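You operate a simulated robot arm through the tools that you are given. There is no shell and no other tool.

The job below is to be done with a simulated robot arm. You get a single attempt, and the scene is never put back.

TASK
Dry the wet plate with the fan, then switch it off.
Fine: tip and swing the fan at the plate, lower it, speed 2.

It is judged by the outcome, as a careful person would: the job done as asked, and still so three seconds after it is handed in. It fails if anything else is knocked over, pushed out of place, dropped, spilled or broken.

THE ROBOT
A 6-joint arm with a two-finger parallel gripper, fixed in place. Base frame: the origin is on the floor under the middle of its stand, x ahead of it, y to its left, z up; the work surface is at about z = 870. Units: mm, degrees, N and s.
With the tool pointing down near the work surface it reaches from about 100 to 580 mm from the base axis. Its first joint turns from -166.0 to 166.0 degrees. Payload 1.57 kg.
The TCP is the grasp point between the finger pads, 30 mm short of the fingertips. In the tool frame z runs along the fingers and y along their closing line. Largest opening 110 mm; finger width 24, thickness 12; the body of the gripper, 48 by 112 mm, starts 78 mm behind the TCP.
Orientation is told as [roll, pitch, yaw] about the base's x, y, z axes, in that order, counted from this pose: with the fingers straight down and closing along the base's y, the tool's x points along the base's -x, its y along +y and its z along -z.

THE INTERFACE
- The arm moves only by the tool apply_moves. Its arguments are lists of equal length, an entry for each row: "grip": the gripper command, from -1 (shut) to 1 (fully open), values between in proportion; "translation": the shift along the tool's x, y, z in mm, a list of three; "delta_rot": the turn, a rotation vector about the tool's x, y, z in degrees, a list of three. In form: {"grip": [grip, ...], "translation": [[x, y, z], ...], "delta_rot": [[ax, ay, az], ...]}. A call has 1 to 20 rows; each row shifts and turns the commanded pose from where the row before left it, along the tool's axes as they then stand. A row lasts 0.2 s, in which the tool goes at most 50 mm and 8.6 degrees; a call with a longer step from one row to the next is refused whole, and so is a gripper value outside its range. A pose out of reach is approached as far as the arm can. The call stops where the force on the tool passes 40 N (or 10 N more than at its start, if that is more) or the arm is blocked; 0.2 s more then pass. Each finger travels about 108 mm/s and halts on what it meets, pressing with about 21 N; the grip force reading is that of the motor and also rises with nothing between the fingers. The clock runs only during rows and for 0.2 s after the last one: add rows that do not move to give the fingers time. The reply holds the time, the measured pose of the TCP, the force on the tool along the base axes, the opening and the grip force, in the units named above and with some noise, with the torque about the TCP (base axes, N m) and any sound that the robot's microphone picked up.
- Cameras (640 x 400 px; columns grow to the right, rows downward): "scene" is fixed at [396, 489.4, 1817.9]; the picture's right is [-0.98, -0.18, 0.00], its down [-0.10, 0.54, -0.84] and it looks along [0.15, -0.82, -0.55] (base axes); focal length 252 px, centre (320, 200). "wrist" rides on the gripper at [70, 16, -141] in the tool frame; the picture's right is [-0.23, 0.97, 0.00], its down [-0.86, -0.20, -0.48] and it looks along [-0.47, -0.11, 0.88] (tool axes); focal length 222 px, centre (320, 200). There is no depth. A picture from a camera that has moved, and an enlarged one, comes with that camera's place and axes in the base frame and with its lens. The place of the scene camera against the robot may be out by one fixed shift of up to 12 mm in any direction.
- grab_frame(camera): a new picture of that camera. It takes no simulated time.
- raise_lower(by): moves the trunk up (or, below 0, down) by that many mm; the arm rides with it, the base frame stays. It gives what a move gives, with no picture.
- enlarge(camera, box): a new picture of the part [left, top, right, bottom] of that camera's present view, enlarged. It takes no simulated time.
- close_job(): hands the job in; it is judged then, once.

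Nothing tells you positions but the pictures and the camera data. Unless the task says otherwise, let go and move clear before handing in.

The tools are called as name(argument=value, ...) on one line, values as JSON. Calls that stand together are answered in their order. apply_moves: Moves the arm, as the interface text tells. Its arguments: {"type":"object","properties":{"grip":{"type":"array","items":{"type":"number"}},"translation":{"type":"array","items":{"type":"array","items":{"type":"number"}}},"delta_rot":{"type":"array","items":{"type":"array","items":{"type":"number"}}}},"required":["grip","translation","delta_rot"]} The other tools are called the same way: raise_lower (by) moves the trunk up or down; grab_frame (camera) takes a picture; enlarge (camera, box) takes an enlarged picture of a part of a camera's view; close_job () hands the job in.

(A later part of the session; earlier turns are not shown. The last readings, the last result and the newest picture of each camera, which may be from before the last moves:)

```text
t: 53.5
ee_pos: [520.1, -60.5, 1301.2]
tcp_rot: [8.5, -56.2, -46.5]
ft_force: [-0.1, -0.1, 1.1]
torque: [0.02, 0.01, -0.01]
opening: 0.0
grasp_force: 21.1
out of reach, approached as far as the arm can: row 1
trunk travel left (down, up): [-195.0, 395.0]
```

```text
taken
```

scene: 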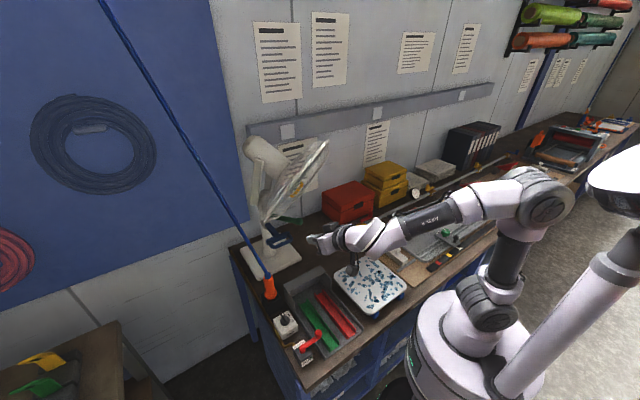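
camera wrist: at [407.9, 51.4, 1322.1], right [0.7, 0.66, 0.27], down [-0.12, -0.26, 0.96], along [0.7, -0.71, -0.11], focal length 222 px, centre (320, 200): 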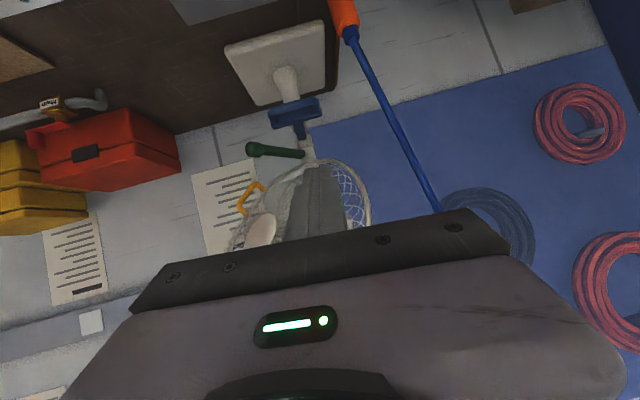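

enlarge(camera="wrist", box=[210, 60, 410, 240])

enlarge(camera="scene", box=[225, 120, 345, 280])

```text
2.22 times, centred on (310, 150) of wrist
camera zoom: at [407.9, 51.4, 1322.1], right [0.7, 0.66, 0.27], down [-0.12, -0.26, 0.96], along [0.7, -0.71, -0.11], focal length 494 px, centre (342, 311)
```

zoom: 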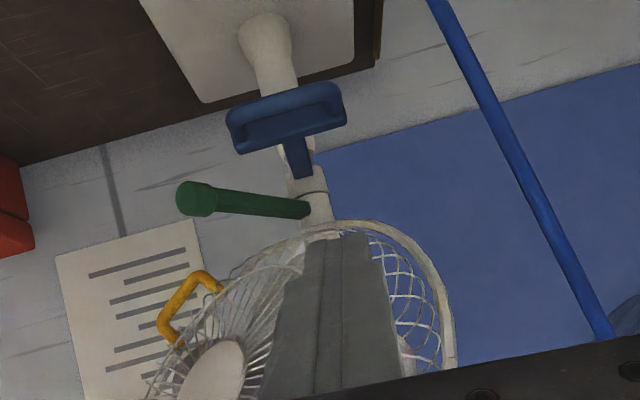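

```text
2.50 times, centred on (285, 200) of scene
camera zoom: at [396.0, 489.4, 1817.9], right [-0.98, -0.18, 0.0], down [-0.1, 0.54, -0.84], along [0.15, -0.82, -0.55], focal length 630 px, centre (408, 200)
```

zoom: 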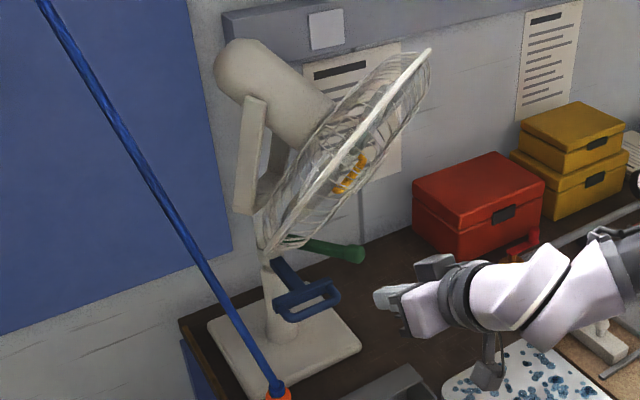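

I'll check whether the fan's base moved at all while I was pushing, comparing with the same crop from the start.

enlarge(camera="scene", box=[225, 220, 305, 300])

enlarge(camera="scene", box=[230, 240, 430, 390])

enlarge(camera="scene", box=[250, 190, 310, 250])

```text
5.00 times, centred on (265, 260) of scene
camera zoom: at [396.0, 489.4, 1817.9], right [-0.98, -0.18, 0.0], down [-0.1, 0.54, -0.84], along [0.15, -0.82, -0.55], focal length 1260 px, centre (595, -100)
```

zoom: 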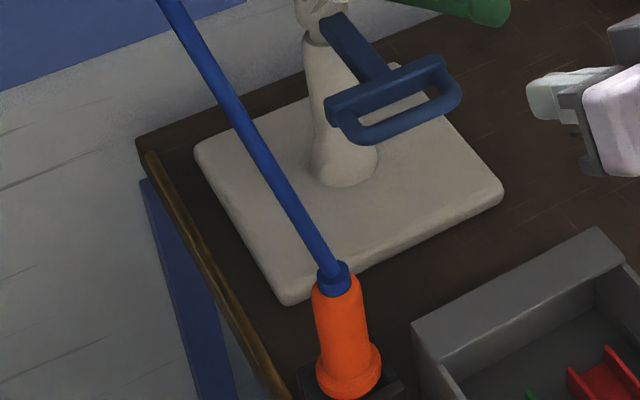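

```text
2.67 times, centred on (330, 315) of scene
camera zoom: at [396.0, 489.4, 1817.9], right [-0.98, -0.18, 0.0], down [-0.1, 0.54, -0.84], along [0.15, -0.82, -0.55], focal length 672 px, centre (293, -107)
```

zoom: 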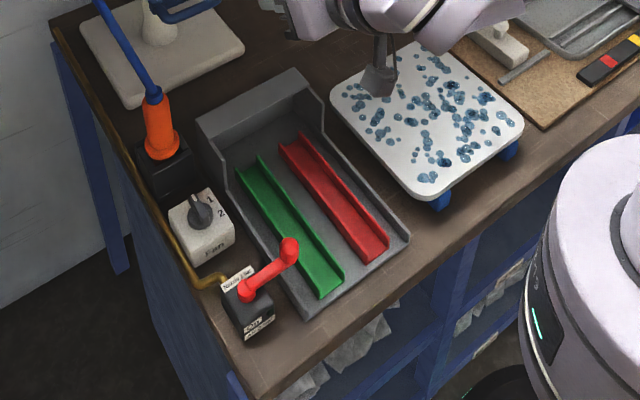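

```text
6.67 times, centred on (280, 220) of scene
camera zoom: at [396.0, 489.4, 1817.9], right [-0.98, -0.18, 0.0], down [-0.1, 0.54, -0.84], along [0.15, -0.82, -0.55], focal length 1681 px, centre (587, 67)
```

zoom: 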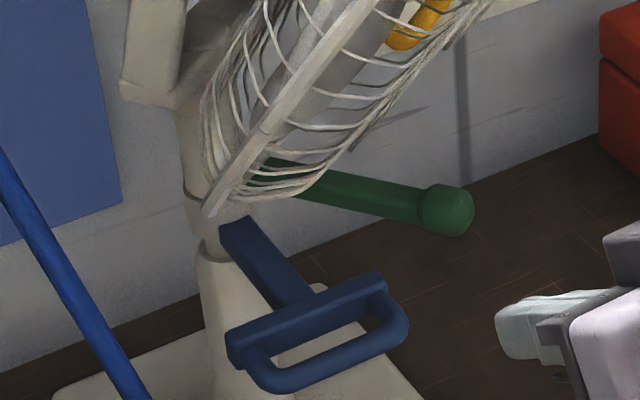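

The base hasn't moved, but pushing against the tilt stop swung the head about 5° too far, to roughly 173°. I'll nudge the green knob back toward +y. First I'll lower the trunk and line up in front of the knob again, with the gripper open.

raise_lower(by=-160)

apply_moves(grip=[0.4, 0.4, 0.4, 0.4, 0.4, 0.4, 0.4, 0.4], translation=[[0, 0, 0], [0, 0, 0], [0, 0, 0], [-14.2, -33.8, 3.6], [-14.2, -33.8, 3.6], [-14.2, -33.8, 3.6], [-14.2, -33.8, 3.6], [0, 0, 0]], delta_rot=[[-3.25, -0.97, -3.84], [-3.25, -0.97, -3.84], [-3.25, -0.97, -3.84], [0, 0, 0], [0, 0, 0], [0, 0, 0], [0, 0, 0], [0, 0, 0]])

grab_frame(camera="wrist")

grab_frame(camera="scene")

```text
t: 55.3
ee_pos: [517.8, -60.1, 1141.9]
tcp_rot: [8.4, -56.2, -46.6]
ft_force: [0.2, -0.7, -0.3]
torque: [-0.05, -0.03, 0.01]
opening: 0.0
grasp_force: 20.5
trunk travel left (down, up): [-35.0, 555.0]
```

```text
t: 57.1
ee_pos: [499.7, -200.8, 1182.5]
tcp_rot: [0.0, -59.9, -25.2]
ft_force: [0.5, -0.6, 0.2]
torque: [-0.01, 0.04, -0.01]
opening: 77.0
grasp_force: 0.1
trunk travel left (down, up): [-35.0, 555.0]
```

```text
taken
camera wrist: at [364.8, -118.3, 1191.9], right [0.52, 0.83, 0.2], down [-0.07, -0.19, 0.98], along [0.85, -0.52, -0.03], focal length 222 px, centre (320, 200)
```

wrist: 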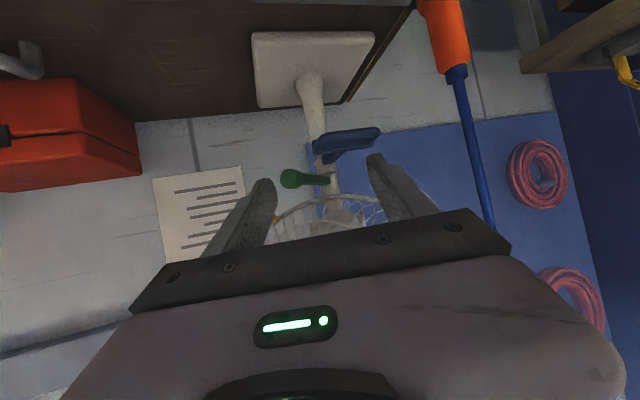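

```text
taken
```

scene: 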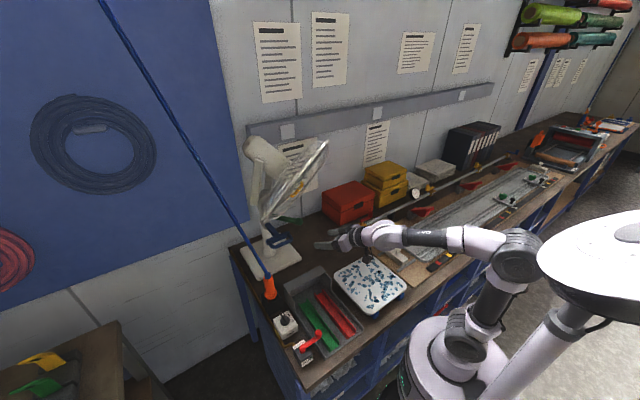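

The pose is exact and the knob is in view. I'll measure the knob and post from here.

enlarge(camera="wrist", box=[250, 120, 410, 240])

```text
3.33 times, centred on (330, 180) of wrist
camera zoom: at [364.8, -118.3, 1191.9], right [0.52, 0.83, 0.2], down [-0.07, -0.19, 0.98], along [0.85, -0.52, -0.03], focal length 740 px, centre (287, 267)
```

zoom: 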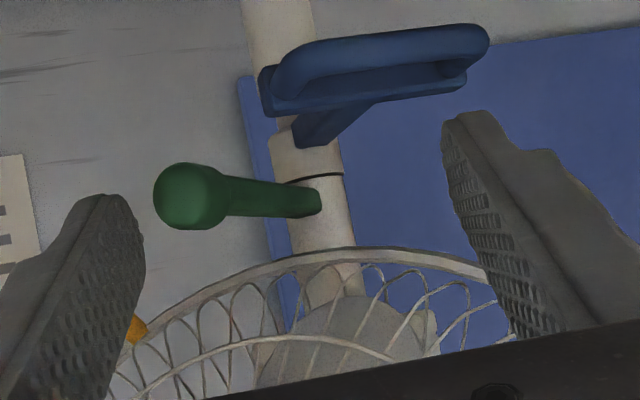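

The knob is at about (650, -340, 1135), so the head points at about 172°, and the plate needs about 168°. I'll move in to straddle the knob and then shift it roughly 12 mm toward +y.

apply_moves(grip=[0.4, 0.4, 0.4, 0.4, 0.4, 0.4, 0.4, 0.4], translation=[[-28.5, -31.1, 0], [-28.5, -31.1, 0], [0, 0, 37], [0, 0, 37], [0, 0, 37], [0, 0, 37], [0, 0, 34], [0, 0, 0]], delta_rot=[[0, 0, 0], [0, 0, 0], [0, 0, 0], [0, 0, 0], [0, 0, 0], [0, 0, 0], [0, 0, 0], [0, 0, 0]])

grab_frame(camera="wrist")

enlarge(camera="scene", box=[235, 130, 395, 250])

```text
t: 58.7
ee_pos: [648.1, -297.7, 1143.5]
tcp_rot: [-2.5, -65.9, -25.3]
ft_force: [0.3, 0.2, -0.5]
torque: [-0.05, -0.06, -0.07]
opening: 77.2
grasp_force: 0.0
out of reach, approached as far as the arm can: row 1, 2
trunk travel left (down, up): [-35.0, 555.0]
stopped in row 7: the force on the tool passed its limit at 110 N (the readings are from after the stop); the commanded pose is now the measured one
```

```text
taken
camera wrist: at [516.4, -210.1, 1136.9], right [0.54, 0.82, 0.19], down [-0.16, -0.12, 0.98], along [0.83, -0.55, 0.07], focal length 222 px, centre (320, 200)
```

wrist: 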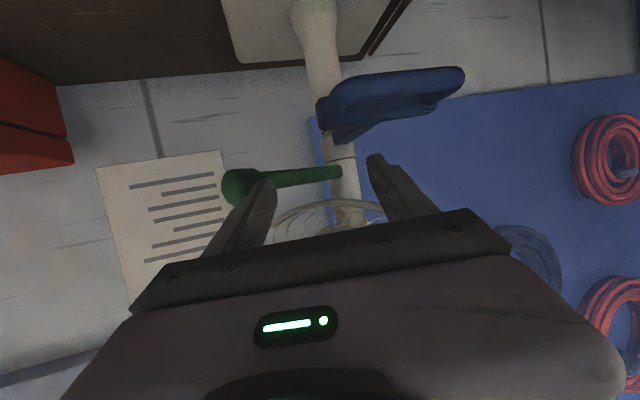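

```text
3.33 times, centred on (315, 190) of scene
camera zoom: at [396.0, 489.4, 1817.9], right [-0.98, -0.18, 0.0], down [-0.1, 0.54, -0.84], along [0.15, -0.82, -0.55], focal length 840 px, centre (337, 233)
```

zoom: 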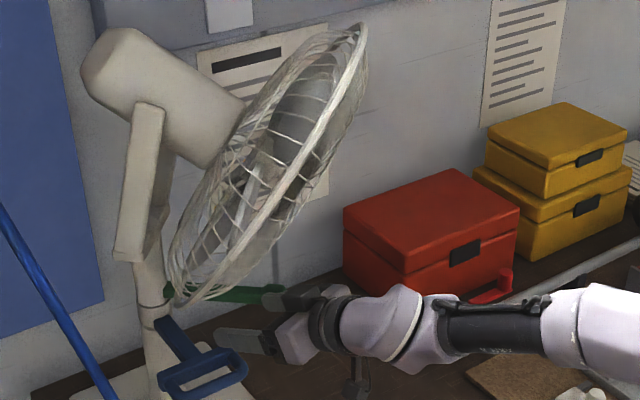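

The first sideways rows weren't fully reached, so the left fingertip bumped the knob and the move stopped. I'll retreat straight back at once and check that nothing shifted.

apply_moves(grip=[0.4, 0.4, 0.4, 0.4], translation=[[0, 0, -20], [0, 0, -30], [0, 0, -30], [0, 0, 0]], delta_rot=[[0, 0, 0], [0, 0, 0], [0, 0, 0], [0, 0, 0]])

enlarge(camera="scene", box=[225, 220, 305, 300])

enlarge(camera="scene", box=[235, 130, 335, 250])

grab_frame(camera="wrist")

```text
t: 59.7
ee_pos: [578.0, -263.0, 1180.0]
tcp_rot: [-2.3, -66.2, -25.4]
ft_force: [-0.3, -0.1, 0.8]
torque: [0.02, -0.01, 0.01]
opening: 76.9
grasp_force: 0.0
trunk travel left (down, up): [-35.0, 555.0]
```

```text
5.00 times, centred on (265, 260) of scene
camera zoom: at [396.0, 489.4, 1817.9], right [-0.98, -0.18, 0.0], down [-0.1, 0.54, -0.84], along [0.15, -0.82, -0.55], focal length 1260 px, centre (595, -100)
```

zoom: 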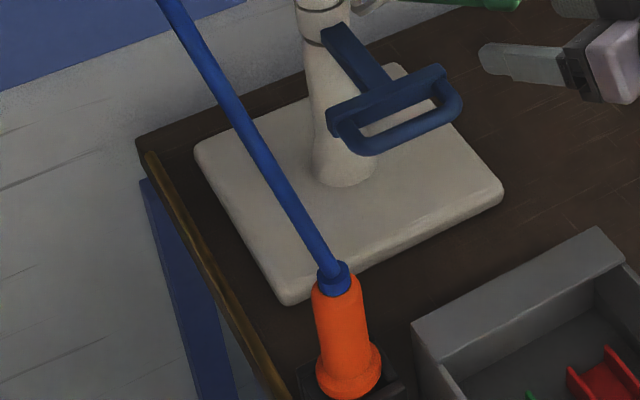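

```text
3.33 times, centred on (285, 190) of scene
camera zoom: at [396.0, 489.4, 1817.9], right [-0.98, -0.18, 0.0], down [-0.1, 0.54, -0.84], along [0.15, -0.82, -0.55], focal length 840 px, centre (437, 233)
```

zoom: 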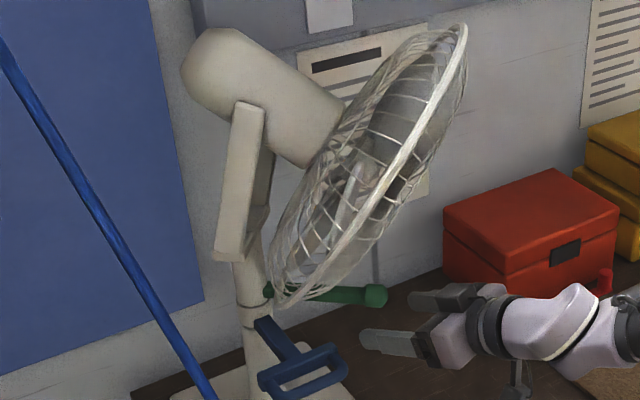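

```text
taken
camera wrist: at [446.6, -175.9, 1172.4], right [0.53, 0.82, 0.19], down [-0.17, -0.12, 0.98], along [0.83, -0.56, 0.07], focal length 222 px, centre (320, 200)
```

wrist: 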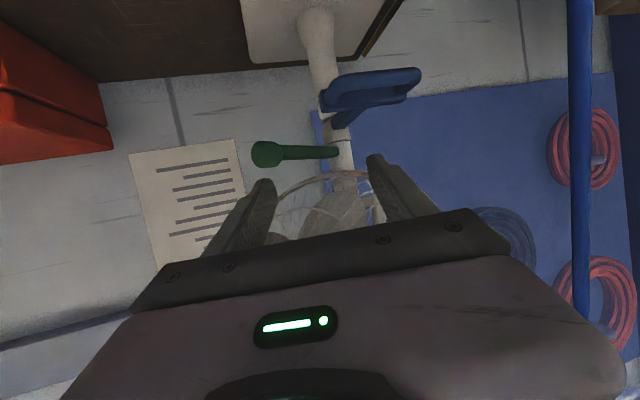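

The base hasn't shifted and the fan is intact, but the bump swung the head further, to about 180°. I'll redo the approach more carefully with a steeper tool so the wrist stays clear of its singular pose, checking each step.

apply_moves(grip=[0.4, 0.4, 0.4, 0.4, 0.4, 0.4], translation=[[0, 0, 0], [0, 0, 0], [0, 0, 0], [-8.8, -30.3, 15.2], [-8.8, -30.3, 15.2], [0, 0, 0]], delta_rot=[[0, 5.5, 0], [0, 5.5, 0], [4.1, 0, 2.87], [0, 0, 0], [0, 0, 0], [0, 0, 0]])

grab_frame(camera="wrist")

enlarge(camera="wrist", box=[220, 100, 400, 230])

enlarge(camera="scene", box=[235, 130, 395, 250])

```text
t: 61.1
ee_pos: [567.1, -345.8, 1177.0]
tcp_rot: [-2.4, -62.6, -32.5]
ft_force: [0.3, -0.1, -0.5]
torque: [0.03, 0.03, 0.0]
opening: 76.9
grasp_force: 0.0
out of reach, approached as far as the arm can: row 1, 2
trunk travel left (down, up): [-35.0, 555.0]
```

```text
taken
camera wrist: at [447.3, -243.1, 1179.2], right [0.64, 0.75, 0.18], down [-0.13, -0.13, 0.98], along [0.76, -0.65, 0.01], focal length 222 px, centre (320, 200)
```

wrist: 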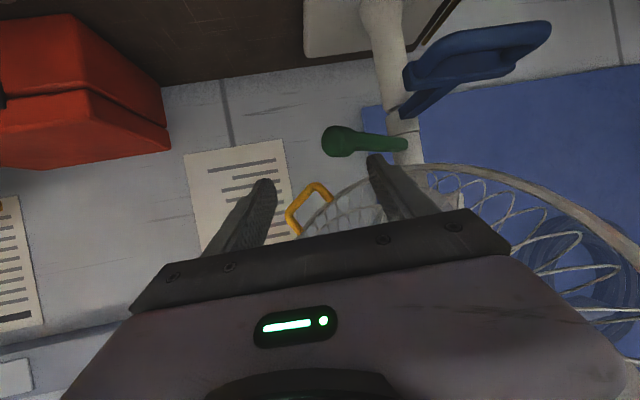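

```text
3.08 times, centred on (310, 165) of wrist
camera zoom: at [447.3, -243.1, 1179.2], right [0.64, 0.75, 0.18], down [-0.13, -0.13, 0.98], along [0.76, -0.65, 0.01], focal length 684 px, centre (351, 308)
```

zoom: 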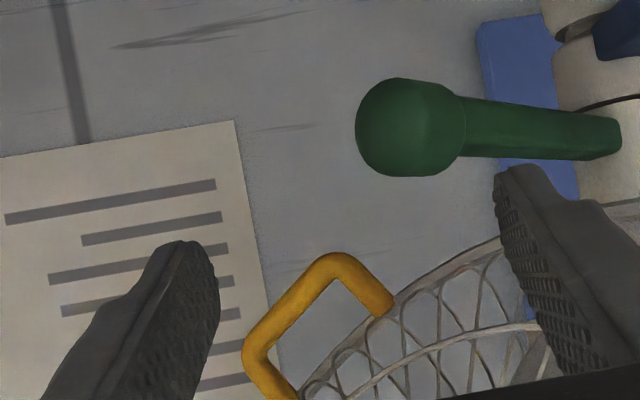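

```text
3.33 times, centred on (315, 190) of scene
camera zoom: at [396.0, 489.4, 1817.9], right [-0.98, -0.18, 0.0], down [-0.1, 0.54, -0.84], along [0.15, -0.82, -0.55], focal length 840 px, centre (337, 233)
```

zoom: 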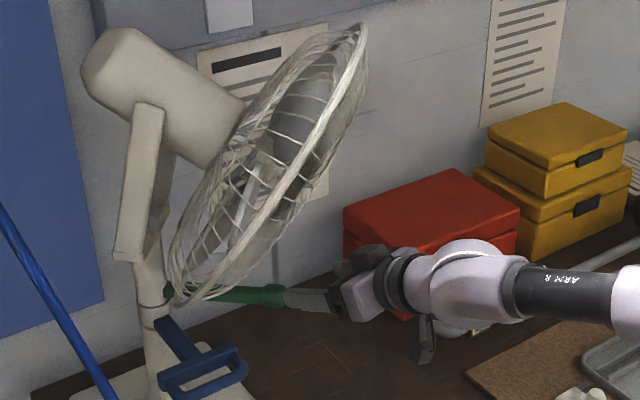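

The knob is at (639, -370, 1126) from two wrist views; it sits 22 mm toward the +y finger and 11 mm low. I'll centre on it first and confirm the pose before advancing.

apply_moves(grip=[0.5, 0.5, 0.5], translation=[[5.8, 11.1, 0], [5.8, 11.1, 0], [0, 0, 0]], delta_rot=[[0, 0, 0], [0, 0, 0], [0, 0, 0]])

enlarge(camera="wrist", box=[220, 100, 400, 230])

```text
t: 61.9
ee_pos: [574.1, -324.4, 1166.4]
tcp_rot: [-2.4, -62.6, -32.3]
ft_force: [-0.4, 0.1, -0.3]
torque: [0.01, 0.0, -0.02]
opening: 82.4
grasp_force: 0.1
trunk travel left (down, up): [-35.0, 555.0]
```

```text
3.08 times, centred on (310, 165) of wrist
camera zoom: at [453.6, -222.6, 1167.2], right [0.64, 0.75, 0.18], down [-0.13, -0.13, 0.98], along [0.76, -0.65, 0.01], focal length 684 px, centre (351, 308)
```

zoom: 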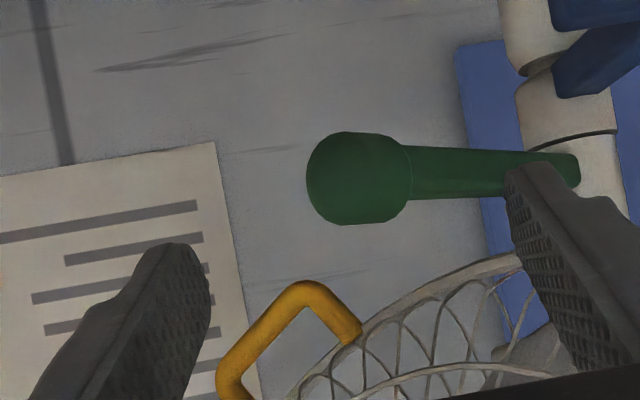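

The knob is now centred between the fingers. I'll advance 80 mm to straddle it.

apply_moves(grip=[0.5, 0.5, 0.5, 0.5, 0.5], translation=[[0, 0, 20], [0, 0, 20], [0, 0, 20], [0, 0, 20], [0, 0, 0]], delta_rot=[[0, 0, 0], [0, 0, 0], [0, 0, 0], [0, 0, 0], [0, 0, 0]])

grab_frame(camera="wrist")

enlarge(camera="scene", box=[235, 130, 395, 250])

```text
t: 63.1
ee_pos: [630.5, -366.6, 1126.1]
tcp_rot: [-2.4, -62.6, -32.3]
ft_force: [-0.6, 0.2, -0.3]
torque: [0.01, 0.02, 0.03]
opening: 82.7
grasp_force: 0.0
trunk travel left (down, up): [-35.0, 555.0]
```

```text
taken
camera wrist: at [510.1, -263.7, 1128.5], right [0.64, 0.75, 0.18], down [-0.13, -0.13, 0.98], along [0.76, -0.65, 0.01], focal length 222 px, centre (320, 200)
```

wrist: 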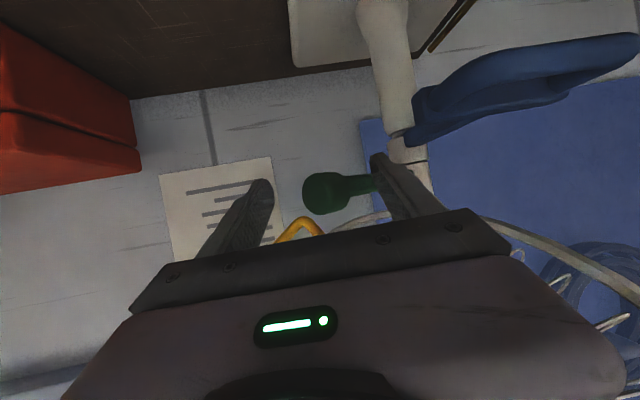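

```text
3.33 times, centred on (315, 190) of scene
camera zoom: at [396.0, 489.4, 1817.9], right [-0.98, -0.18, 0.0], down [-0.1, 0.54, -0.84], along [0.15, -0.82, -0.55], focal length 840 px, centre (337, 233)
```

zoom: 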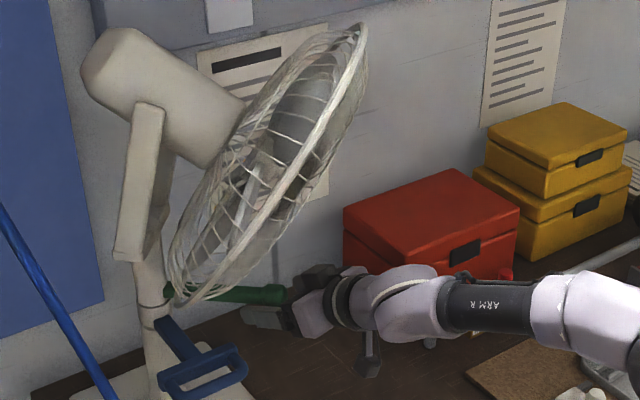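

The fingers straddle the knob with no contact. I'll narrow slightly and sweep toward +y so the -y finger pushes the knob back, then check.

apply_moves(grip=[0.27, 0.27, 0.27, 0.27, 0.27, 0.27, 0.27], translation=[[0, 0, 0], [1.4, 9.4, -3.1], [1.4, 9.4, -3.1], [1.4, 9.4, -3.1], [1.4, 9.4, -3.1], [0.7, 4.7, -1.5], [0, 0, 0]], delta_rot=[[0, 0, 0], [-0.9, 0, -0.46], [-0.9, 0, -0.46], [-0.9, 0, -0.46], [-0.9, 0, -0.46], [-0.45, 0, -0.23], [0, 0, 0]])

grab_frame(camera="wrist")

enlarge(camera="scene", box=[235, 130, 395, 250])

```text
t: 64.7
ee_pos: [642.4, -321.9, 1126.7]
tcp_rot: [-2.4, -62.6, -27.8]
ft_force: [-0.7, -1.3, 0.9]
torque: [-0.05, 0.01, -0.04]
opening: 71.3
grasp_force: 0.7
trunk travel left (down, up): [-35.0, 555.0]
```

```text
taken
camera wrist: at [514.3, -228.6, 1128.8], right [0.58, 0.8, 0.18], down [-0.12, -0.14, 0.98], along [0.81, -0.59, 0.01], focal length 222 px, centre (320, 200)
```

wrist: 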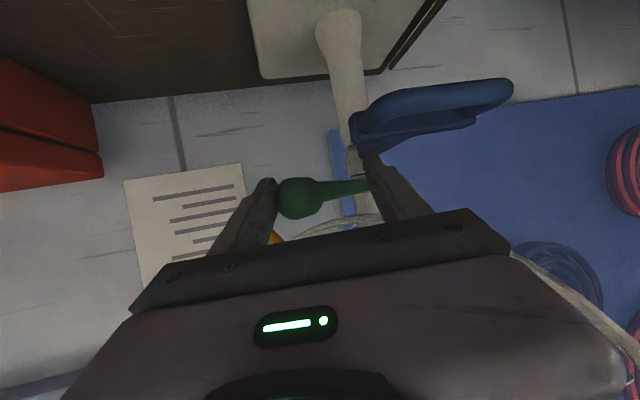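

```text
3.33 times, centred on (315, 190) of scene
camera zoom: at [396.0, 489.4, 1817.9], right [-0.98, -0.18, 0.0], down [-0.1, 0.54, -0.84], along [0.15, -0.82, -0.55], focal length 840 px, centre (337, 233)
```

zoom: 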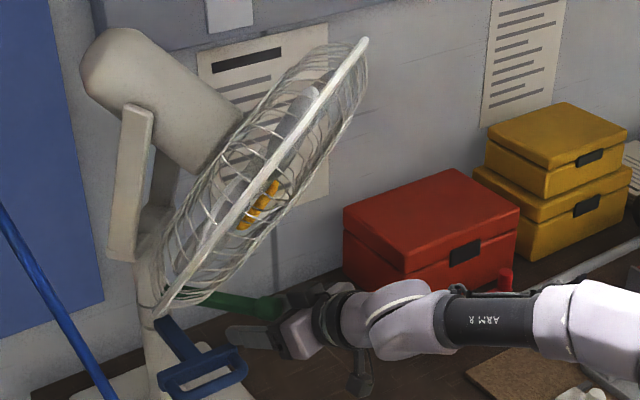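

It works: the head is back to about 173–174°. Another 17 mm of the same sweep should bring it to the plate's bearing.

apply_moves(grip=[0.27, 0.27, 0.27], translation=[[1.3, 8.3, -2.6], [1.3, 8.3, -2.6], [0, 0, 0]], delta_rot=[[-0.9, 0, -0.46], [-0.9, 0, -0.46], [0, 0, 0]])

enlarge(camera="wrist", box=[220, 60, 420, 220])

enlarge(camera="scene", box=[235, 130, 335, 210])

```text
t: 65.5
ee_pos: [646.0, -304.3, 1127.3]
tcp_rot: [-2.2, -62.5, -25.8]
ft_force: [-0.2, -2.1, -0.4]
torque: [0.01, -0.04, 0.02]
opening: 71.3
grasp_force: 1.1
trunk travel left (down, up): [-35.0, 555.0]
```

```text
2.50 times, centred on (320, 140) of wrist
camera zoom: at [514.2, -215.6, 1129.6], right [0.55, 0.82, 0.18], down [-0.11, -0.15, 0.98], along [0.83, -0.56, 0.01], focal length 555 px, centre (320, 350)
```

zoom: 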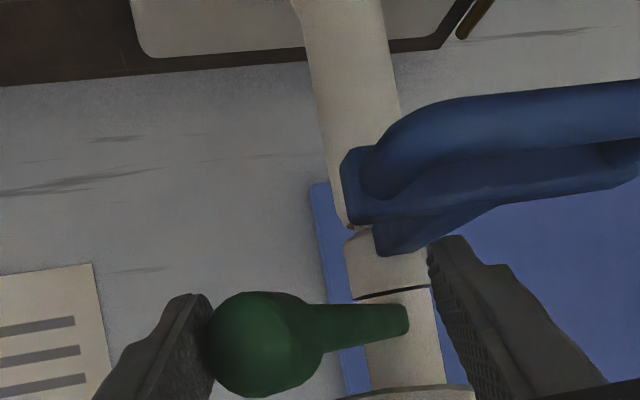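

```text
5.00 times, centred on (285, 170) of scene
camera zoom: at [396.0, 489.4, 1817.9], right [-0.98, -0.18, 0.0], down [-0.1, 0.54, -0.84], along [0.15, -0.82, -0.55], focal length 1260 px, centre (495, 350)
```

zoom: 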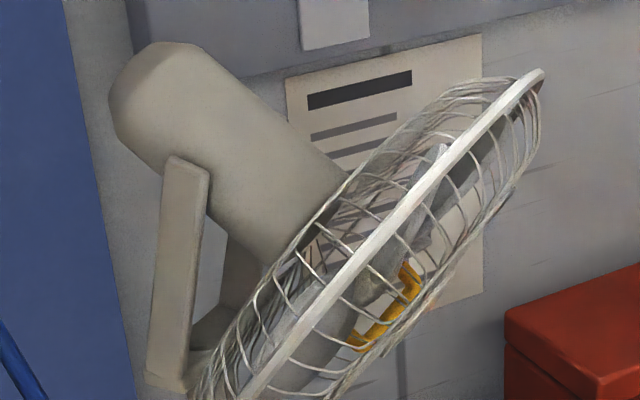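

The knob now reads about 168°. I'll double-check the head's direction from the rim's shape before letting go.

enlarge(camera="scene", box=[285, 140, 335, 190])

enlarge(camera="scene", box=[250, 180, 310, 240])

```text
8.00 times, centred on (310, 165) of scene
camera zoom: at [396.0, 489.4, 1817.9], right [-0.98, -0.18, 0.0], down [-0.1, 0.54, -0.84], along [0.15, -0.82, -0.55], focal length 2017 px, centre (400, 480)
```

zoom: 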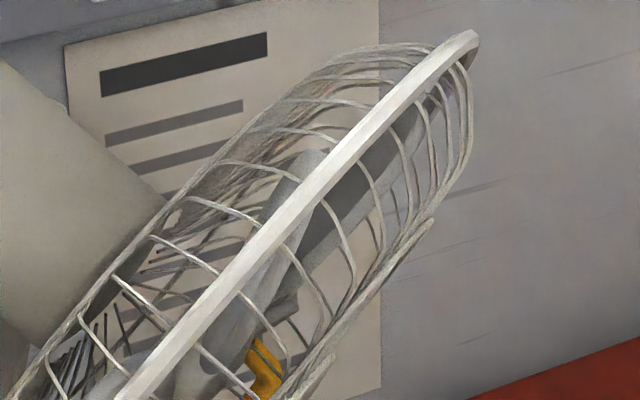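

```text
6.67 times, centred on (280, 210) of scene
camera zoom: at [396.0, 489.4, 1817.9], right [-0.98, -0.18, 0.0], down [-0.1, 0.54, -0.84], along [0.15, -0.82, -0.55], focal length 1681 px, centre (587, 133)
```

zoom: 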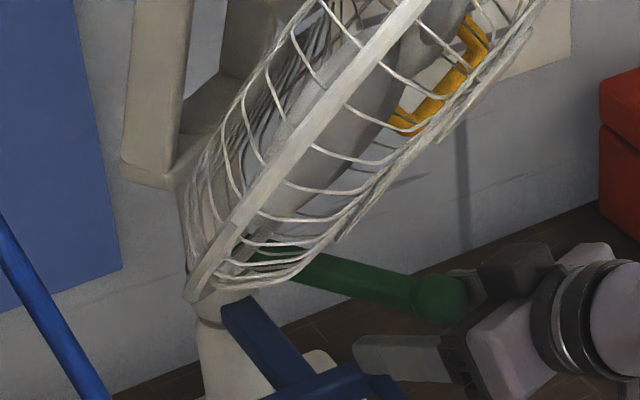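

The readings agree within a few degrees of the plate's bearing, so I'll leave the swing here. I'll centre the fingers off the knob and back straight out.

apply_moves(grip=[0.27, 0.27, 0.27, 0.27, 0.27, 0.27], translation=[[0, -12, 0], [0, 0, -20], [0, 0, -30], [0, 0, -35], [0, 0, -35], [0, 0, 0]], delta_rot=[[0, 0, 0], [0, 0, 0], [0, 0, 0], [0, 0, 0], [0, 0, 0], [0, 0, 0]])

grab_frame(camera="wrist")

grab_frame(camera="scene")

```text
t: 66.9
ee_pos: [545.1, -264.6, 1181.9]
tcp_rot: [-2.3, -62.5, -25.8]
ft_force: [-0.5, 0.2, 0.0]
torque: [0.0, 0.01, 0.02]
opening: 70.1
grasp_force: 0.0
trunk travel left (down, up): [-35.0, 555.0]
```

```text
taken
camera wrist: at [414.0, -175.6, 1184.0], right [0.55, 0.81, 0.18], down [-0.11, -0.15, 0.98], along [0.83, -0.56, 0.01], focal length 222 px, centre (320, 200)
```

wrist: 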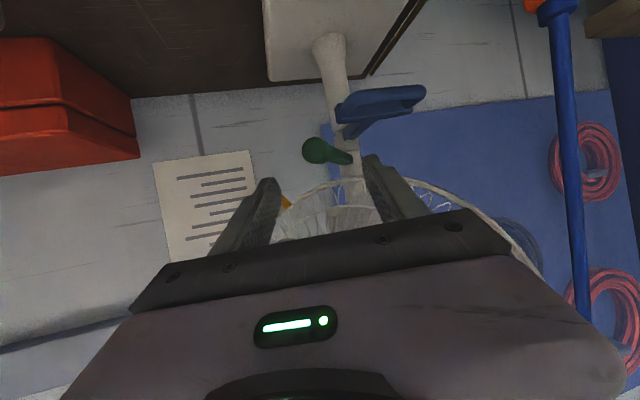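

```text
taken
```

scene: 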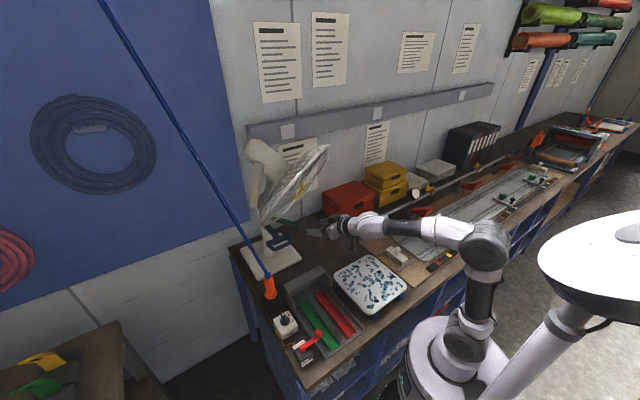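

Out cleanly. I'll zoom in once more to confirm the knob's bearing from this new viewpoint.

enlarge(camera="wrist", box=[250, 80, 410, 200])

enlarge(camera="scene", box=[235, 130, 335, 250])

```text
3.33 times, centred on (330, 140) of wrist
camera zoom: at [414.0, -175.6, 1184.0], right [0.55, 0.81, 0.18], down [-0.11, -0.15, 0.98], along [0.83, -0.56, 0.01], focal length 740 px, centre (287, 400)
```

zoom: 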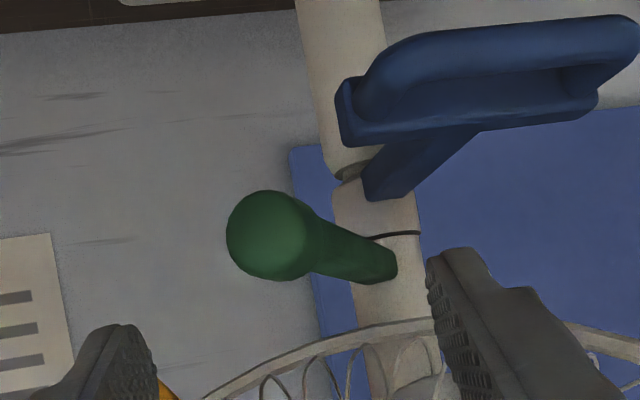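

```text
3.33 times, centred on (285, 190) of scene
camera zoom: at [396.0, 489.4, 1817.9], right [-0.98, -0.18, 0.0], down [-0.1, 0.54, -0.84], along [0.15, -0.82, -0.55], focal length 840 px, centre (437, 233)
```

zoom: 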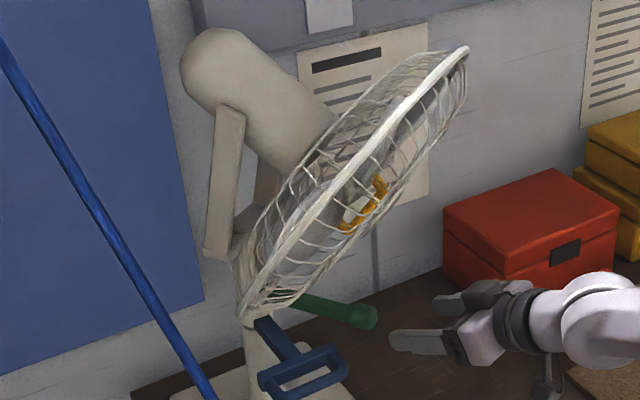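

The head's bearing is about 168.5°, and the plate is at about 168°, so it's well aimed. Next is the dial; I'll pitch the tool further down and move over toward it for a top view.

apply_moves(grip=[0.27, 0.27, 0.27, 0.27, 0.27, 0.27, 0.27, 0.27, 0.27, 0.27], translation=[[0, 0, -15], [0, 0, -15], [0, 0, 0], [0, 0, 0], [0, 0, 0], [0, 0, 0], [0, 0, 0], [0, 0, 0], [0, 0, 0], [0, 0, 0]], delta_rot=[[0, 4, 0], [0, 4, 0], [0, 5, 0], [0, 5, 0], [0, 5, 0], [0, 5, 0], [0, 5, 0], [0, 0, 0], [0, 0, 0], [0, 0, 0]])

grab_frame(camera="scene")

```text
t: 69.1
ee_pos: [536.7, -172.5, 1123.3]
tcp_rot: [-4.0, -41.9, -27.1]
ft_force: [-0.9, 0.4, -1.0]
torque: [-0.02, 0.01, -0.01]
opening: 69.8
grasp_force: 0.0
out of reach, approached as far as the arm can: row 1, 2, 3, 4, 5, 6, 7
trunk travel left (down, up): [-35.0, 555.0]
```

```text
taken
```

scene: 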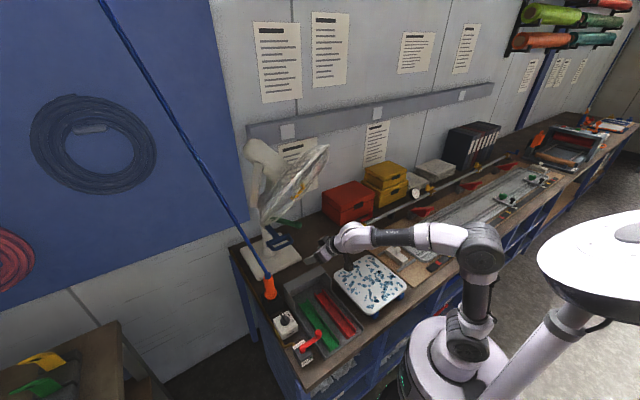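

The arm is clear, with the tool about 48° downward. I'll raise the trunk some and move over the dial's side of the bench, turning to face it.

raise_lower(by=100)

apply_moves(grip=[0.27, 0.27, 0.27, 0.27, 0.27, 0.27, 0.27, 0.27, 0.27], translation=[[18.2, 26.2, -18.2], [18.2, 26.2, -18.2], [18.2, 26.2, -18.2], [18.2, 26.2, -18.2], [0, 0, 0], [0, 0, 0], [0, 0, 0], [0, 0, 0], [0, 0, 0]], delta_rot=[[0, 0, 0], [0, 0, 0], [0, 0, 0], [0, 0, 0], [-5, -0.4, -5.6], [-5, -0.4, -5.6], [-5, -0.4, -5.6], [-5, -0.4, -5.6], [0, 0, 0]])

grab_frame(camera="wrist")

grab_frame(camera="scene")

```text
t: 70.4
ee_pos: [537.2, -173.6, 1223.7]
tcp_rot: [-3.9, -41.9, -27.1]
ft_force: [-0.2, -0.5, 0.1]
torque: [0.02, 0.01, 0.01]
opening: 69.9
grasp_force: 0.1
trunk travel left (down, up): [-135.0, 455.0]
```

```text
t: 72.4
ee_pos: [498.2, 0.1, 1196.0]
tcp_rot: [-5.0, -42.5, -0.4]
ft_force: [0.0, -0.2, 0.0]
torque: [0.01, -0.01, -0.01]
opening: 69.9
grasp_force: 0.1
out of reach, approached as far as the arm can: row 7, 8
trunk travel left (down, up): [-135.0, 455.0]
```

```text
taken
camera wrist: at [352.6, 31.1, 1251.4], right [0.23, 0.97, 0.09], down [0.29, -0.16, 0.94], along [0.93, -0.19, -0.32], focal length 222 px, centre (320, 200)
```

wrist: 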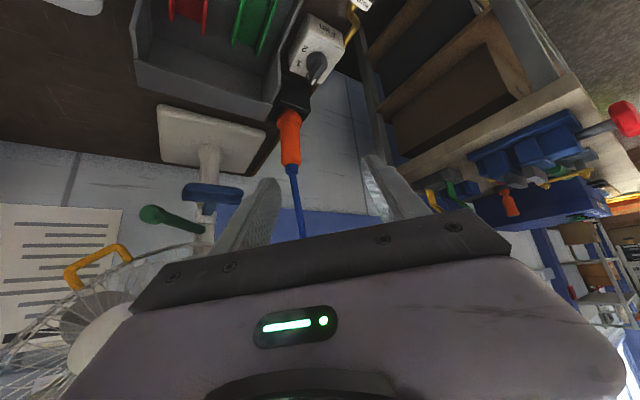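

```text
taken
```

scene: 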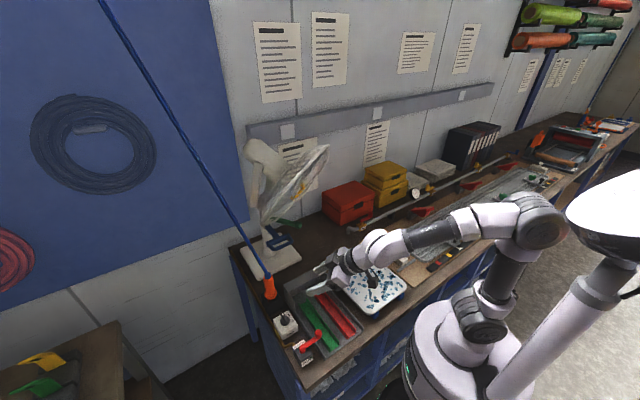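

The dial is in view at the top of the wrist picture. I'll zoom in on it.

enlarge(camera="wrist", box=[270, 0, 370, 110])

enlarge(camera="scene", box=[265, 300, 325, 360])

```text
3.64 times, centred on (320, 55) of wrist
camera zoom: at [352.6, 31.1, 1251.4], right [0.23, 0.97, 0.09], down [0.29, -0.16, 0.94], along [0.93, -0.19, -0.32], focal length 808 px, centre (320, 727)
```

zoom: 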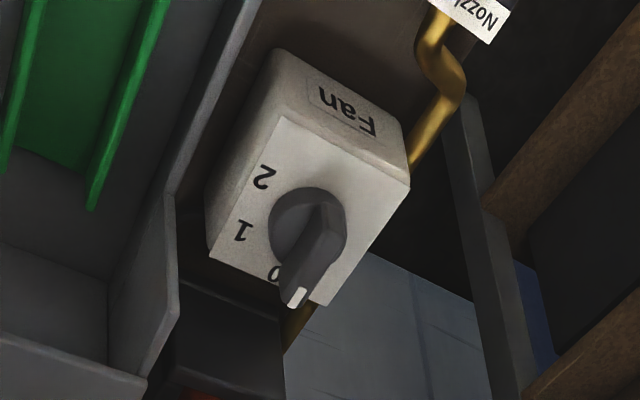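

```text
6.67 times, centred on (295, 330) of scene
camera zoom: at [396.0, 489.4, 1817.9], right [-0.98, -0.18, 0.0], down [-0.1, 0.54, -0.84], along [0.15, -0.82, -0.55], focal length 1681 px, centre (487, -667)
```

zoom: 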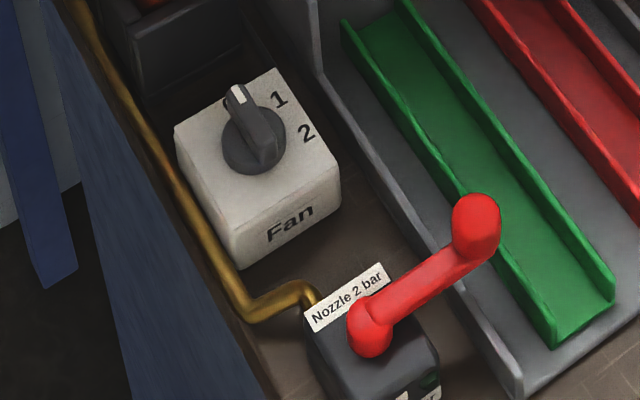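

The dial's pointer is at 0, with 1 and 2 following clockwise seen from above, in steps of about 57°. I put the dial's centre at about (617, -8, 930). I'll turn the tool straight down, away from everything, to view the dial from above.

apply_moves(grip=[0, 0, 0, 0, 0, 0, 0, 0], translation=[[0, 0, 0], [0, 0, 0], [0, 0, 0], [0, 0, 0], [0, 0, 0], [0, 0, 0], [0, 0, 0], [0, 0, 0]], delta_rot=[[0, 7, 0], [0, 7, 0], [0, 7, 0], [0, 7, 0], [0, 7, 0], [0, 7, 0], [0, 0, 0], [0, 0, 0]])

grab_frame(camera="wrist")

grab_frame(camera="scene")

```text
t: 74.2
ee_pos: [469.0, 51.7, 1084.1]
tcp_rot: [-8.2, -23.0, -2.7]
ft_force: [0.3, -0.9, -1.0]
torque: [-0.01, -0.01, -0.03]
opening: 54.8
grasp_force: 0.0
out of reach, approached as far as the arm can: row 1, 2, 3, 4, 5, 6
trunk travel left (down, up): [-135.0, 455.0]
```

```text
taken
camera wrist: at [354.1, 93.7, 1183.4], right [0.31, 0.95, -0.04], down [0.58, -0.16, 0.8], along [0.75, -0.27, -0.6], focal length 222 px, centre (320, 200)
```

wrist: 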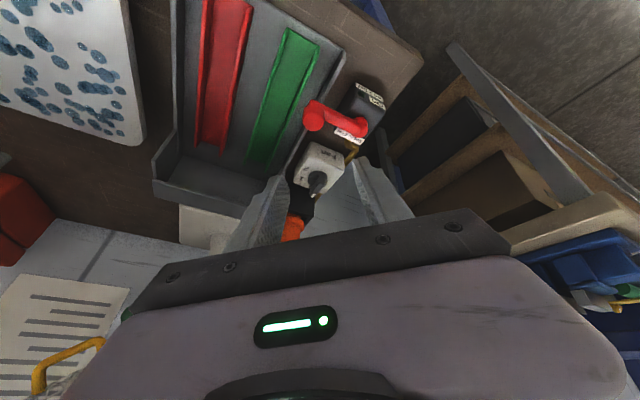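

```text
taken
```

scene: 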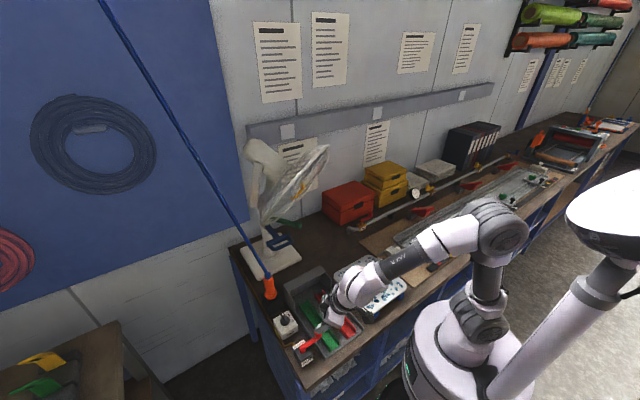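

Passing close to the wrist's singular alignment made the hand sag sideways, but it's clear of everything. I'll raise the trunk for margin and then finish turning the tool vertical in small steps.

raise_lower(by=110)

apply_moves(grip=[0, 0, 0, 0, 0, 0], translation=[[0, 0, 0], [0, 0, 0], [0, 0, 0], [0, 0, 0], [0, 0, 0], [0, 0, 0]], delta_rot=[[0, 4.5, 0], [0, 4.5, 0], [0, 4.5, 0], [0, 4.5, 0], [0, 4.5, 0], [0, 0, 0]])

grab_frame(camera="wrist")

grab_frame(camera="scene")

```text
t: 75.6
ee_pos: [471.0, 51.8, 1195.0]
tcp_rot: [-8.4, -23.0, -2.7]
ft_force: [0.1, -0.4, 0.2]
torque: [-0.01, 0.04, -0.01]
opening: 55.2
grasp_force: 0.0
trunk travel left (down, up): [-245.0, 345.0]
```

```text
t: 77.0
ee_pos: [469.7, 51.9, 1195.5]
tcp_rot: [-8.3, -23.1, -2.7]
ft_force: [-0.4, -0.3, -0.8]
torque: [0.01, 0.0, -0.04]
opening: 55.0
grasp_force: 0.0
out of reach, approached as far as the arm can: row 1, 2, 3, 4, 5
trunk travel left (down, up): [-245.0, 345.0]
```

```text
taken
camera wrist: at [354.3, 93.8, 1293.4], right [0.31, 0.95, -0.04], down [0.58, -0.16, 0.8], along [0.75, -0.27, -0.6], focal length 222 px, centre (320, 200)
```

wrist: 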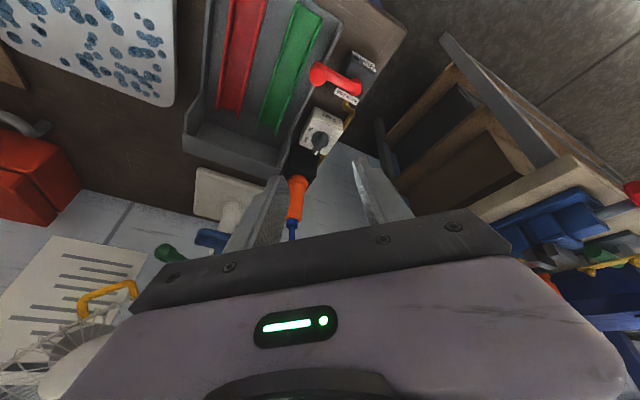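

```text
taken
```

scene: 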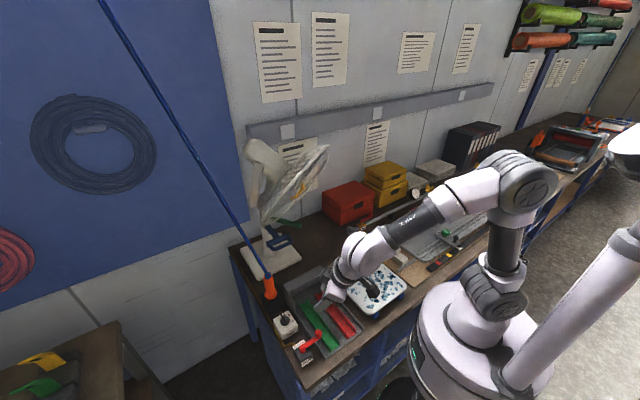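

The tilt won't increase in this posture: the tool points sideways out of the arm's plane, so a joint seems to be at its limit. I'll try bringing it back into the arm's own plane first.

apply_moves(grip=[0, 0, 0, 0, 0], translation=[[0, 0, 0], [0, 0, 0], [0, 0, 0], [0, 0, 0], [0, 0, 0]], delta_rot=[[-2.9, -0.1, -2], [-2.9, -0.1, -2], [-2.9, -0.1, -2], [-2.9, -0.1, -2], [0, 0, 0]])

apply_moves(grip=[0, 0, 0], translation=[[0, 0, -20], [0, 0, -20], [0, 0, 0]], delta_rot=[[0, 0, 0], [0, 0, 0], [0, 0, 0]])

```text
t: 78.2
ee_pos: [452.8, 73.2, 1147.7]
tcp_rot: [-3.3, -23.8, 3.9]
ft_force: [-0.1, 0.1, -0.4]
torque: [0.0, 0.02, -0.02]
opening: 55.2
grasp_force: 0.1
out of reach, approached as far as the arm can: row 1, 2, 3, 4
trunk travel left (down, up): [-245.0, 345.0]
```

```text
t: 79.0
ee_pos: [431.8, 76.7, 1171.9]
tcp_rot: [-4.0, -24.4, 3.8]
ft_force: [0.5, 0.3, 0.0]
torque: [0.0, -0.03, -0.01]
opening: 54.9
grasp_force: 0.1
out of reach, approached as far as the arm can: row 2
trunk travel left (down, up): [-245.0, 345.0]
```

This fits one cause: the forearm-roll joint flipped by half a turn and now sits at its ±166° limit, on the wrong side. I can undo it in free air by straightening the wrist, tipping it slightly up and left, and coming round to downward again. First I'll get more room by raising the trunk and moving outward.

raise_lower(by=80)

apply_moves(grip=[0, 0, 0, 0], translation=[[-26.8, 6.1, 11.8], [-26.8, 6.1, 11.8], [-13.4, 3, 6], [0, 0, 0]], delta_rot=[[0, 0, 0], [0, 0, 0], [0, 0, 0], [0, 0, 0]])

grab_frame(camera="scene")

```text
t: 80.2
ee_pos: [431.6, 78.4, 1251.1]
tcp_rot: [-4.1, -24.4, 3.9]
ft_force: [-0.5, 0.4, -0.5]
torque: [0.01, 0.02, -0.01]
opening: 54.9
grasp_force: 0.1
trunk travel left (down, up): [-325.0, 265.0]
```

```text
t: 81.2
ee_pos: [499.6, 99.5, 1242.3]
tcp_rot: [-4.6, -24.9, 4.0]
ft_force: [-0.6, -0.4, -0.5]
torque: [-0.01, 0.01, 0.0]
opening: 54.9
grasp_force: 0.1
out of reach, approached as far as the arm can: row 2, 3
trunk travel left (down, up): [-325.0, 265.0]
```

```text
taken
```

scene: 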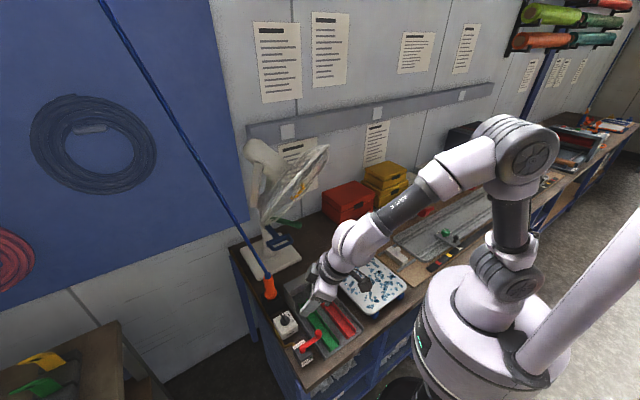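

The forearm slopes about 34° down and the wrist bends 33° from it, matching a roll joint near 163–166°. I'll swing the hand about the wrist centre through straight to about 11° on the other side, all in free air.

apply_moves(grip=[0, 0, 0, 0, 0, 0, 0], translation=[[-27.1, 12.3, -2.1], [-27.1, 12.3, -2.1], [-27.1, 12.3, -2.1], [-17, 7.7, -0.8], [-28.8, 13.1, -2.35], [-24.8, 11.25, -1.73], [0, 0, 0]], delta_rot=[[-3.31, -7.28, 0], [-3.31, -7.28, 0], [-3.31, -7.28, 0], [-2.07, -4.55, 0], [-3.5, -7.7, 0], [-3.0, -6.65, 0], [0, 0, 0]])

grab_frame(camera="scene")

```text
t: 82.8
ee_pos: [586.4, 145.9, 1324.1]
tcp_rot: [10.7, -57.6, 1.1]
ft_force: [-0.3, -0.3, 0.3]
torque: [0.03, 0.04, -0.01]
opening: 54.8
grasp_force: 0.0
out of reach, approached as far as the arm can: row 3, 4, 5
trunk travel left (down, up): [-325.0, 265.0]
```

```text
taken
```

scene: 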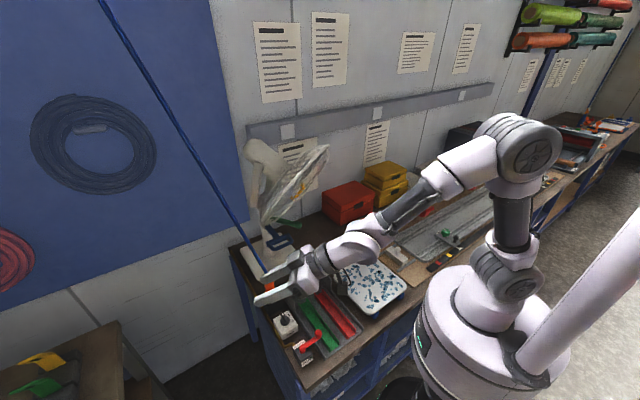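

The hand is now nearly straight in line with the forearm. I'll try bending to the left to bring the roll joint round.

apply_moves(grip=[0, 0, 0, 0], translation=[[3.6, 29.5, -2.1], [3.6, 29.5, -2.1], [0, 0, 0], [0, 0, 0]], delta_rot=[[-7.9, 0.96, 0], [-7.9, 0.96, 0], [0, 0, 0], [0, 0, 0]])

grab_frame(camera="scene")

```text
t: 83.8
ee_pos: [565.1, 202.9, 1324.6]
tcp_rot: [25.7, -56.0, 2.0]
ft_force: [0.7, 1.4, 0.0]
torque: [0.01, 0.03, 0.01]
opening: 55.1
grasp_force: 0.1
trunk travel left (down, up): [-325.0, 265.0]
```

```text
taken
```

scene: 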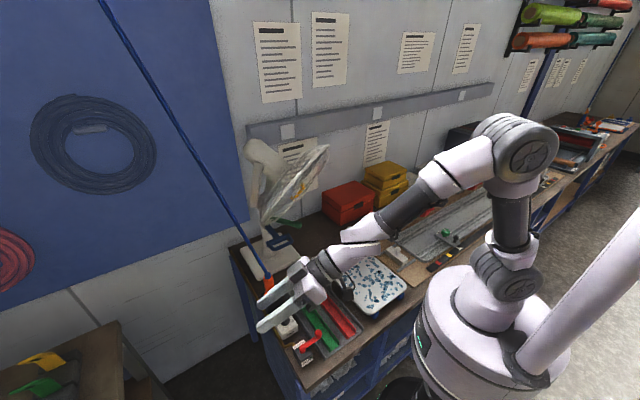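

That worked with no limit flagged: the wrist now bends left. I'll swing the bend round from left to down in steps.

apply_moves(grip=[0, 0, 0, 0, 0], translation=[[29.6, -3.2, -2.1], [24.2, -17.1, -2.1], [19.9, -22, -2.1], [19.6, -23.9, -2.1], [0, 0, 0]], delta_rot=[[0.87, 7.94, 0], [4.59, 6.48, 0], [5.9, 5.32, 0], [6.4, 5.26, 0], [0, 0, 0]])

grab_frame(camera="scene")

```text
t: 85.0
ee_pos: [524.2, 129.5, 1254.9]
tcp_rot: [3.6, -33.8, 11.6]
ft_force: [-0.3, 0.5, 0.3]
torque: [0.02, 0.01, -0.01]
opening: 55.0
grasp_force: 0.1
out of reach, approached as far as the arm can: row 4
trunk travel left (down, up): [-325.0, 265.0]
```

```text
taken
```

scene: 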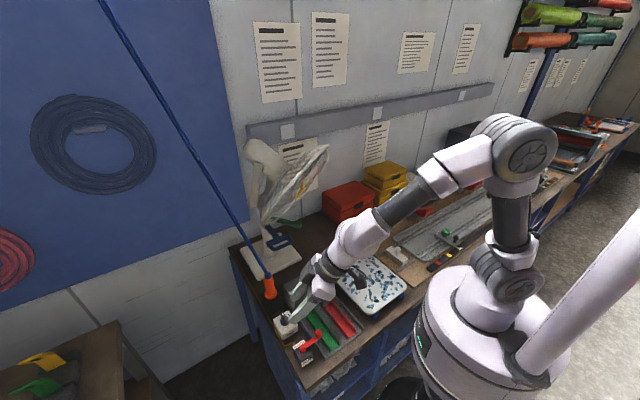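

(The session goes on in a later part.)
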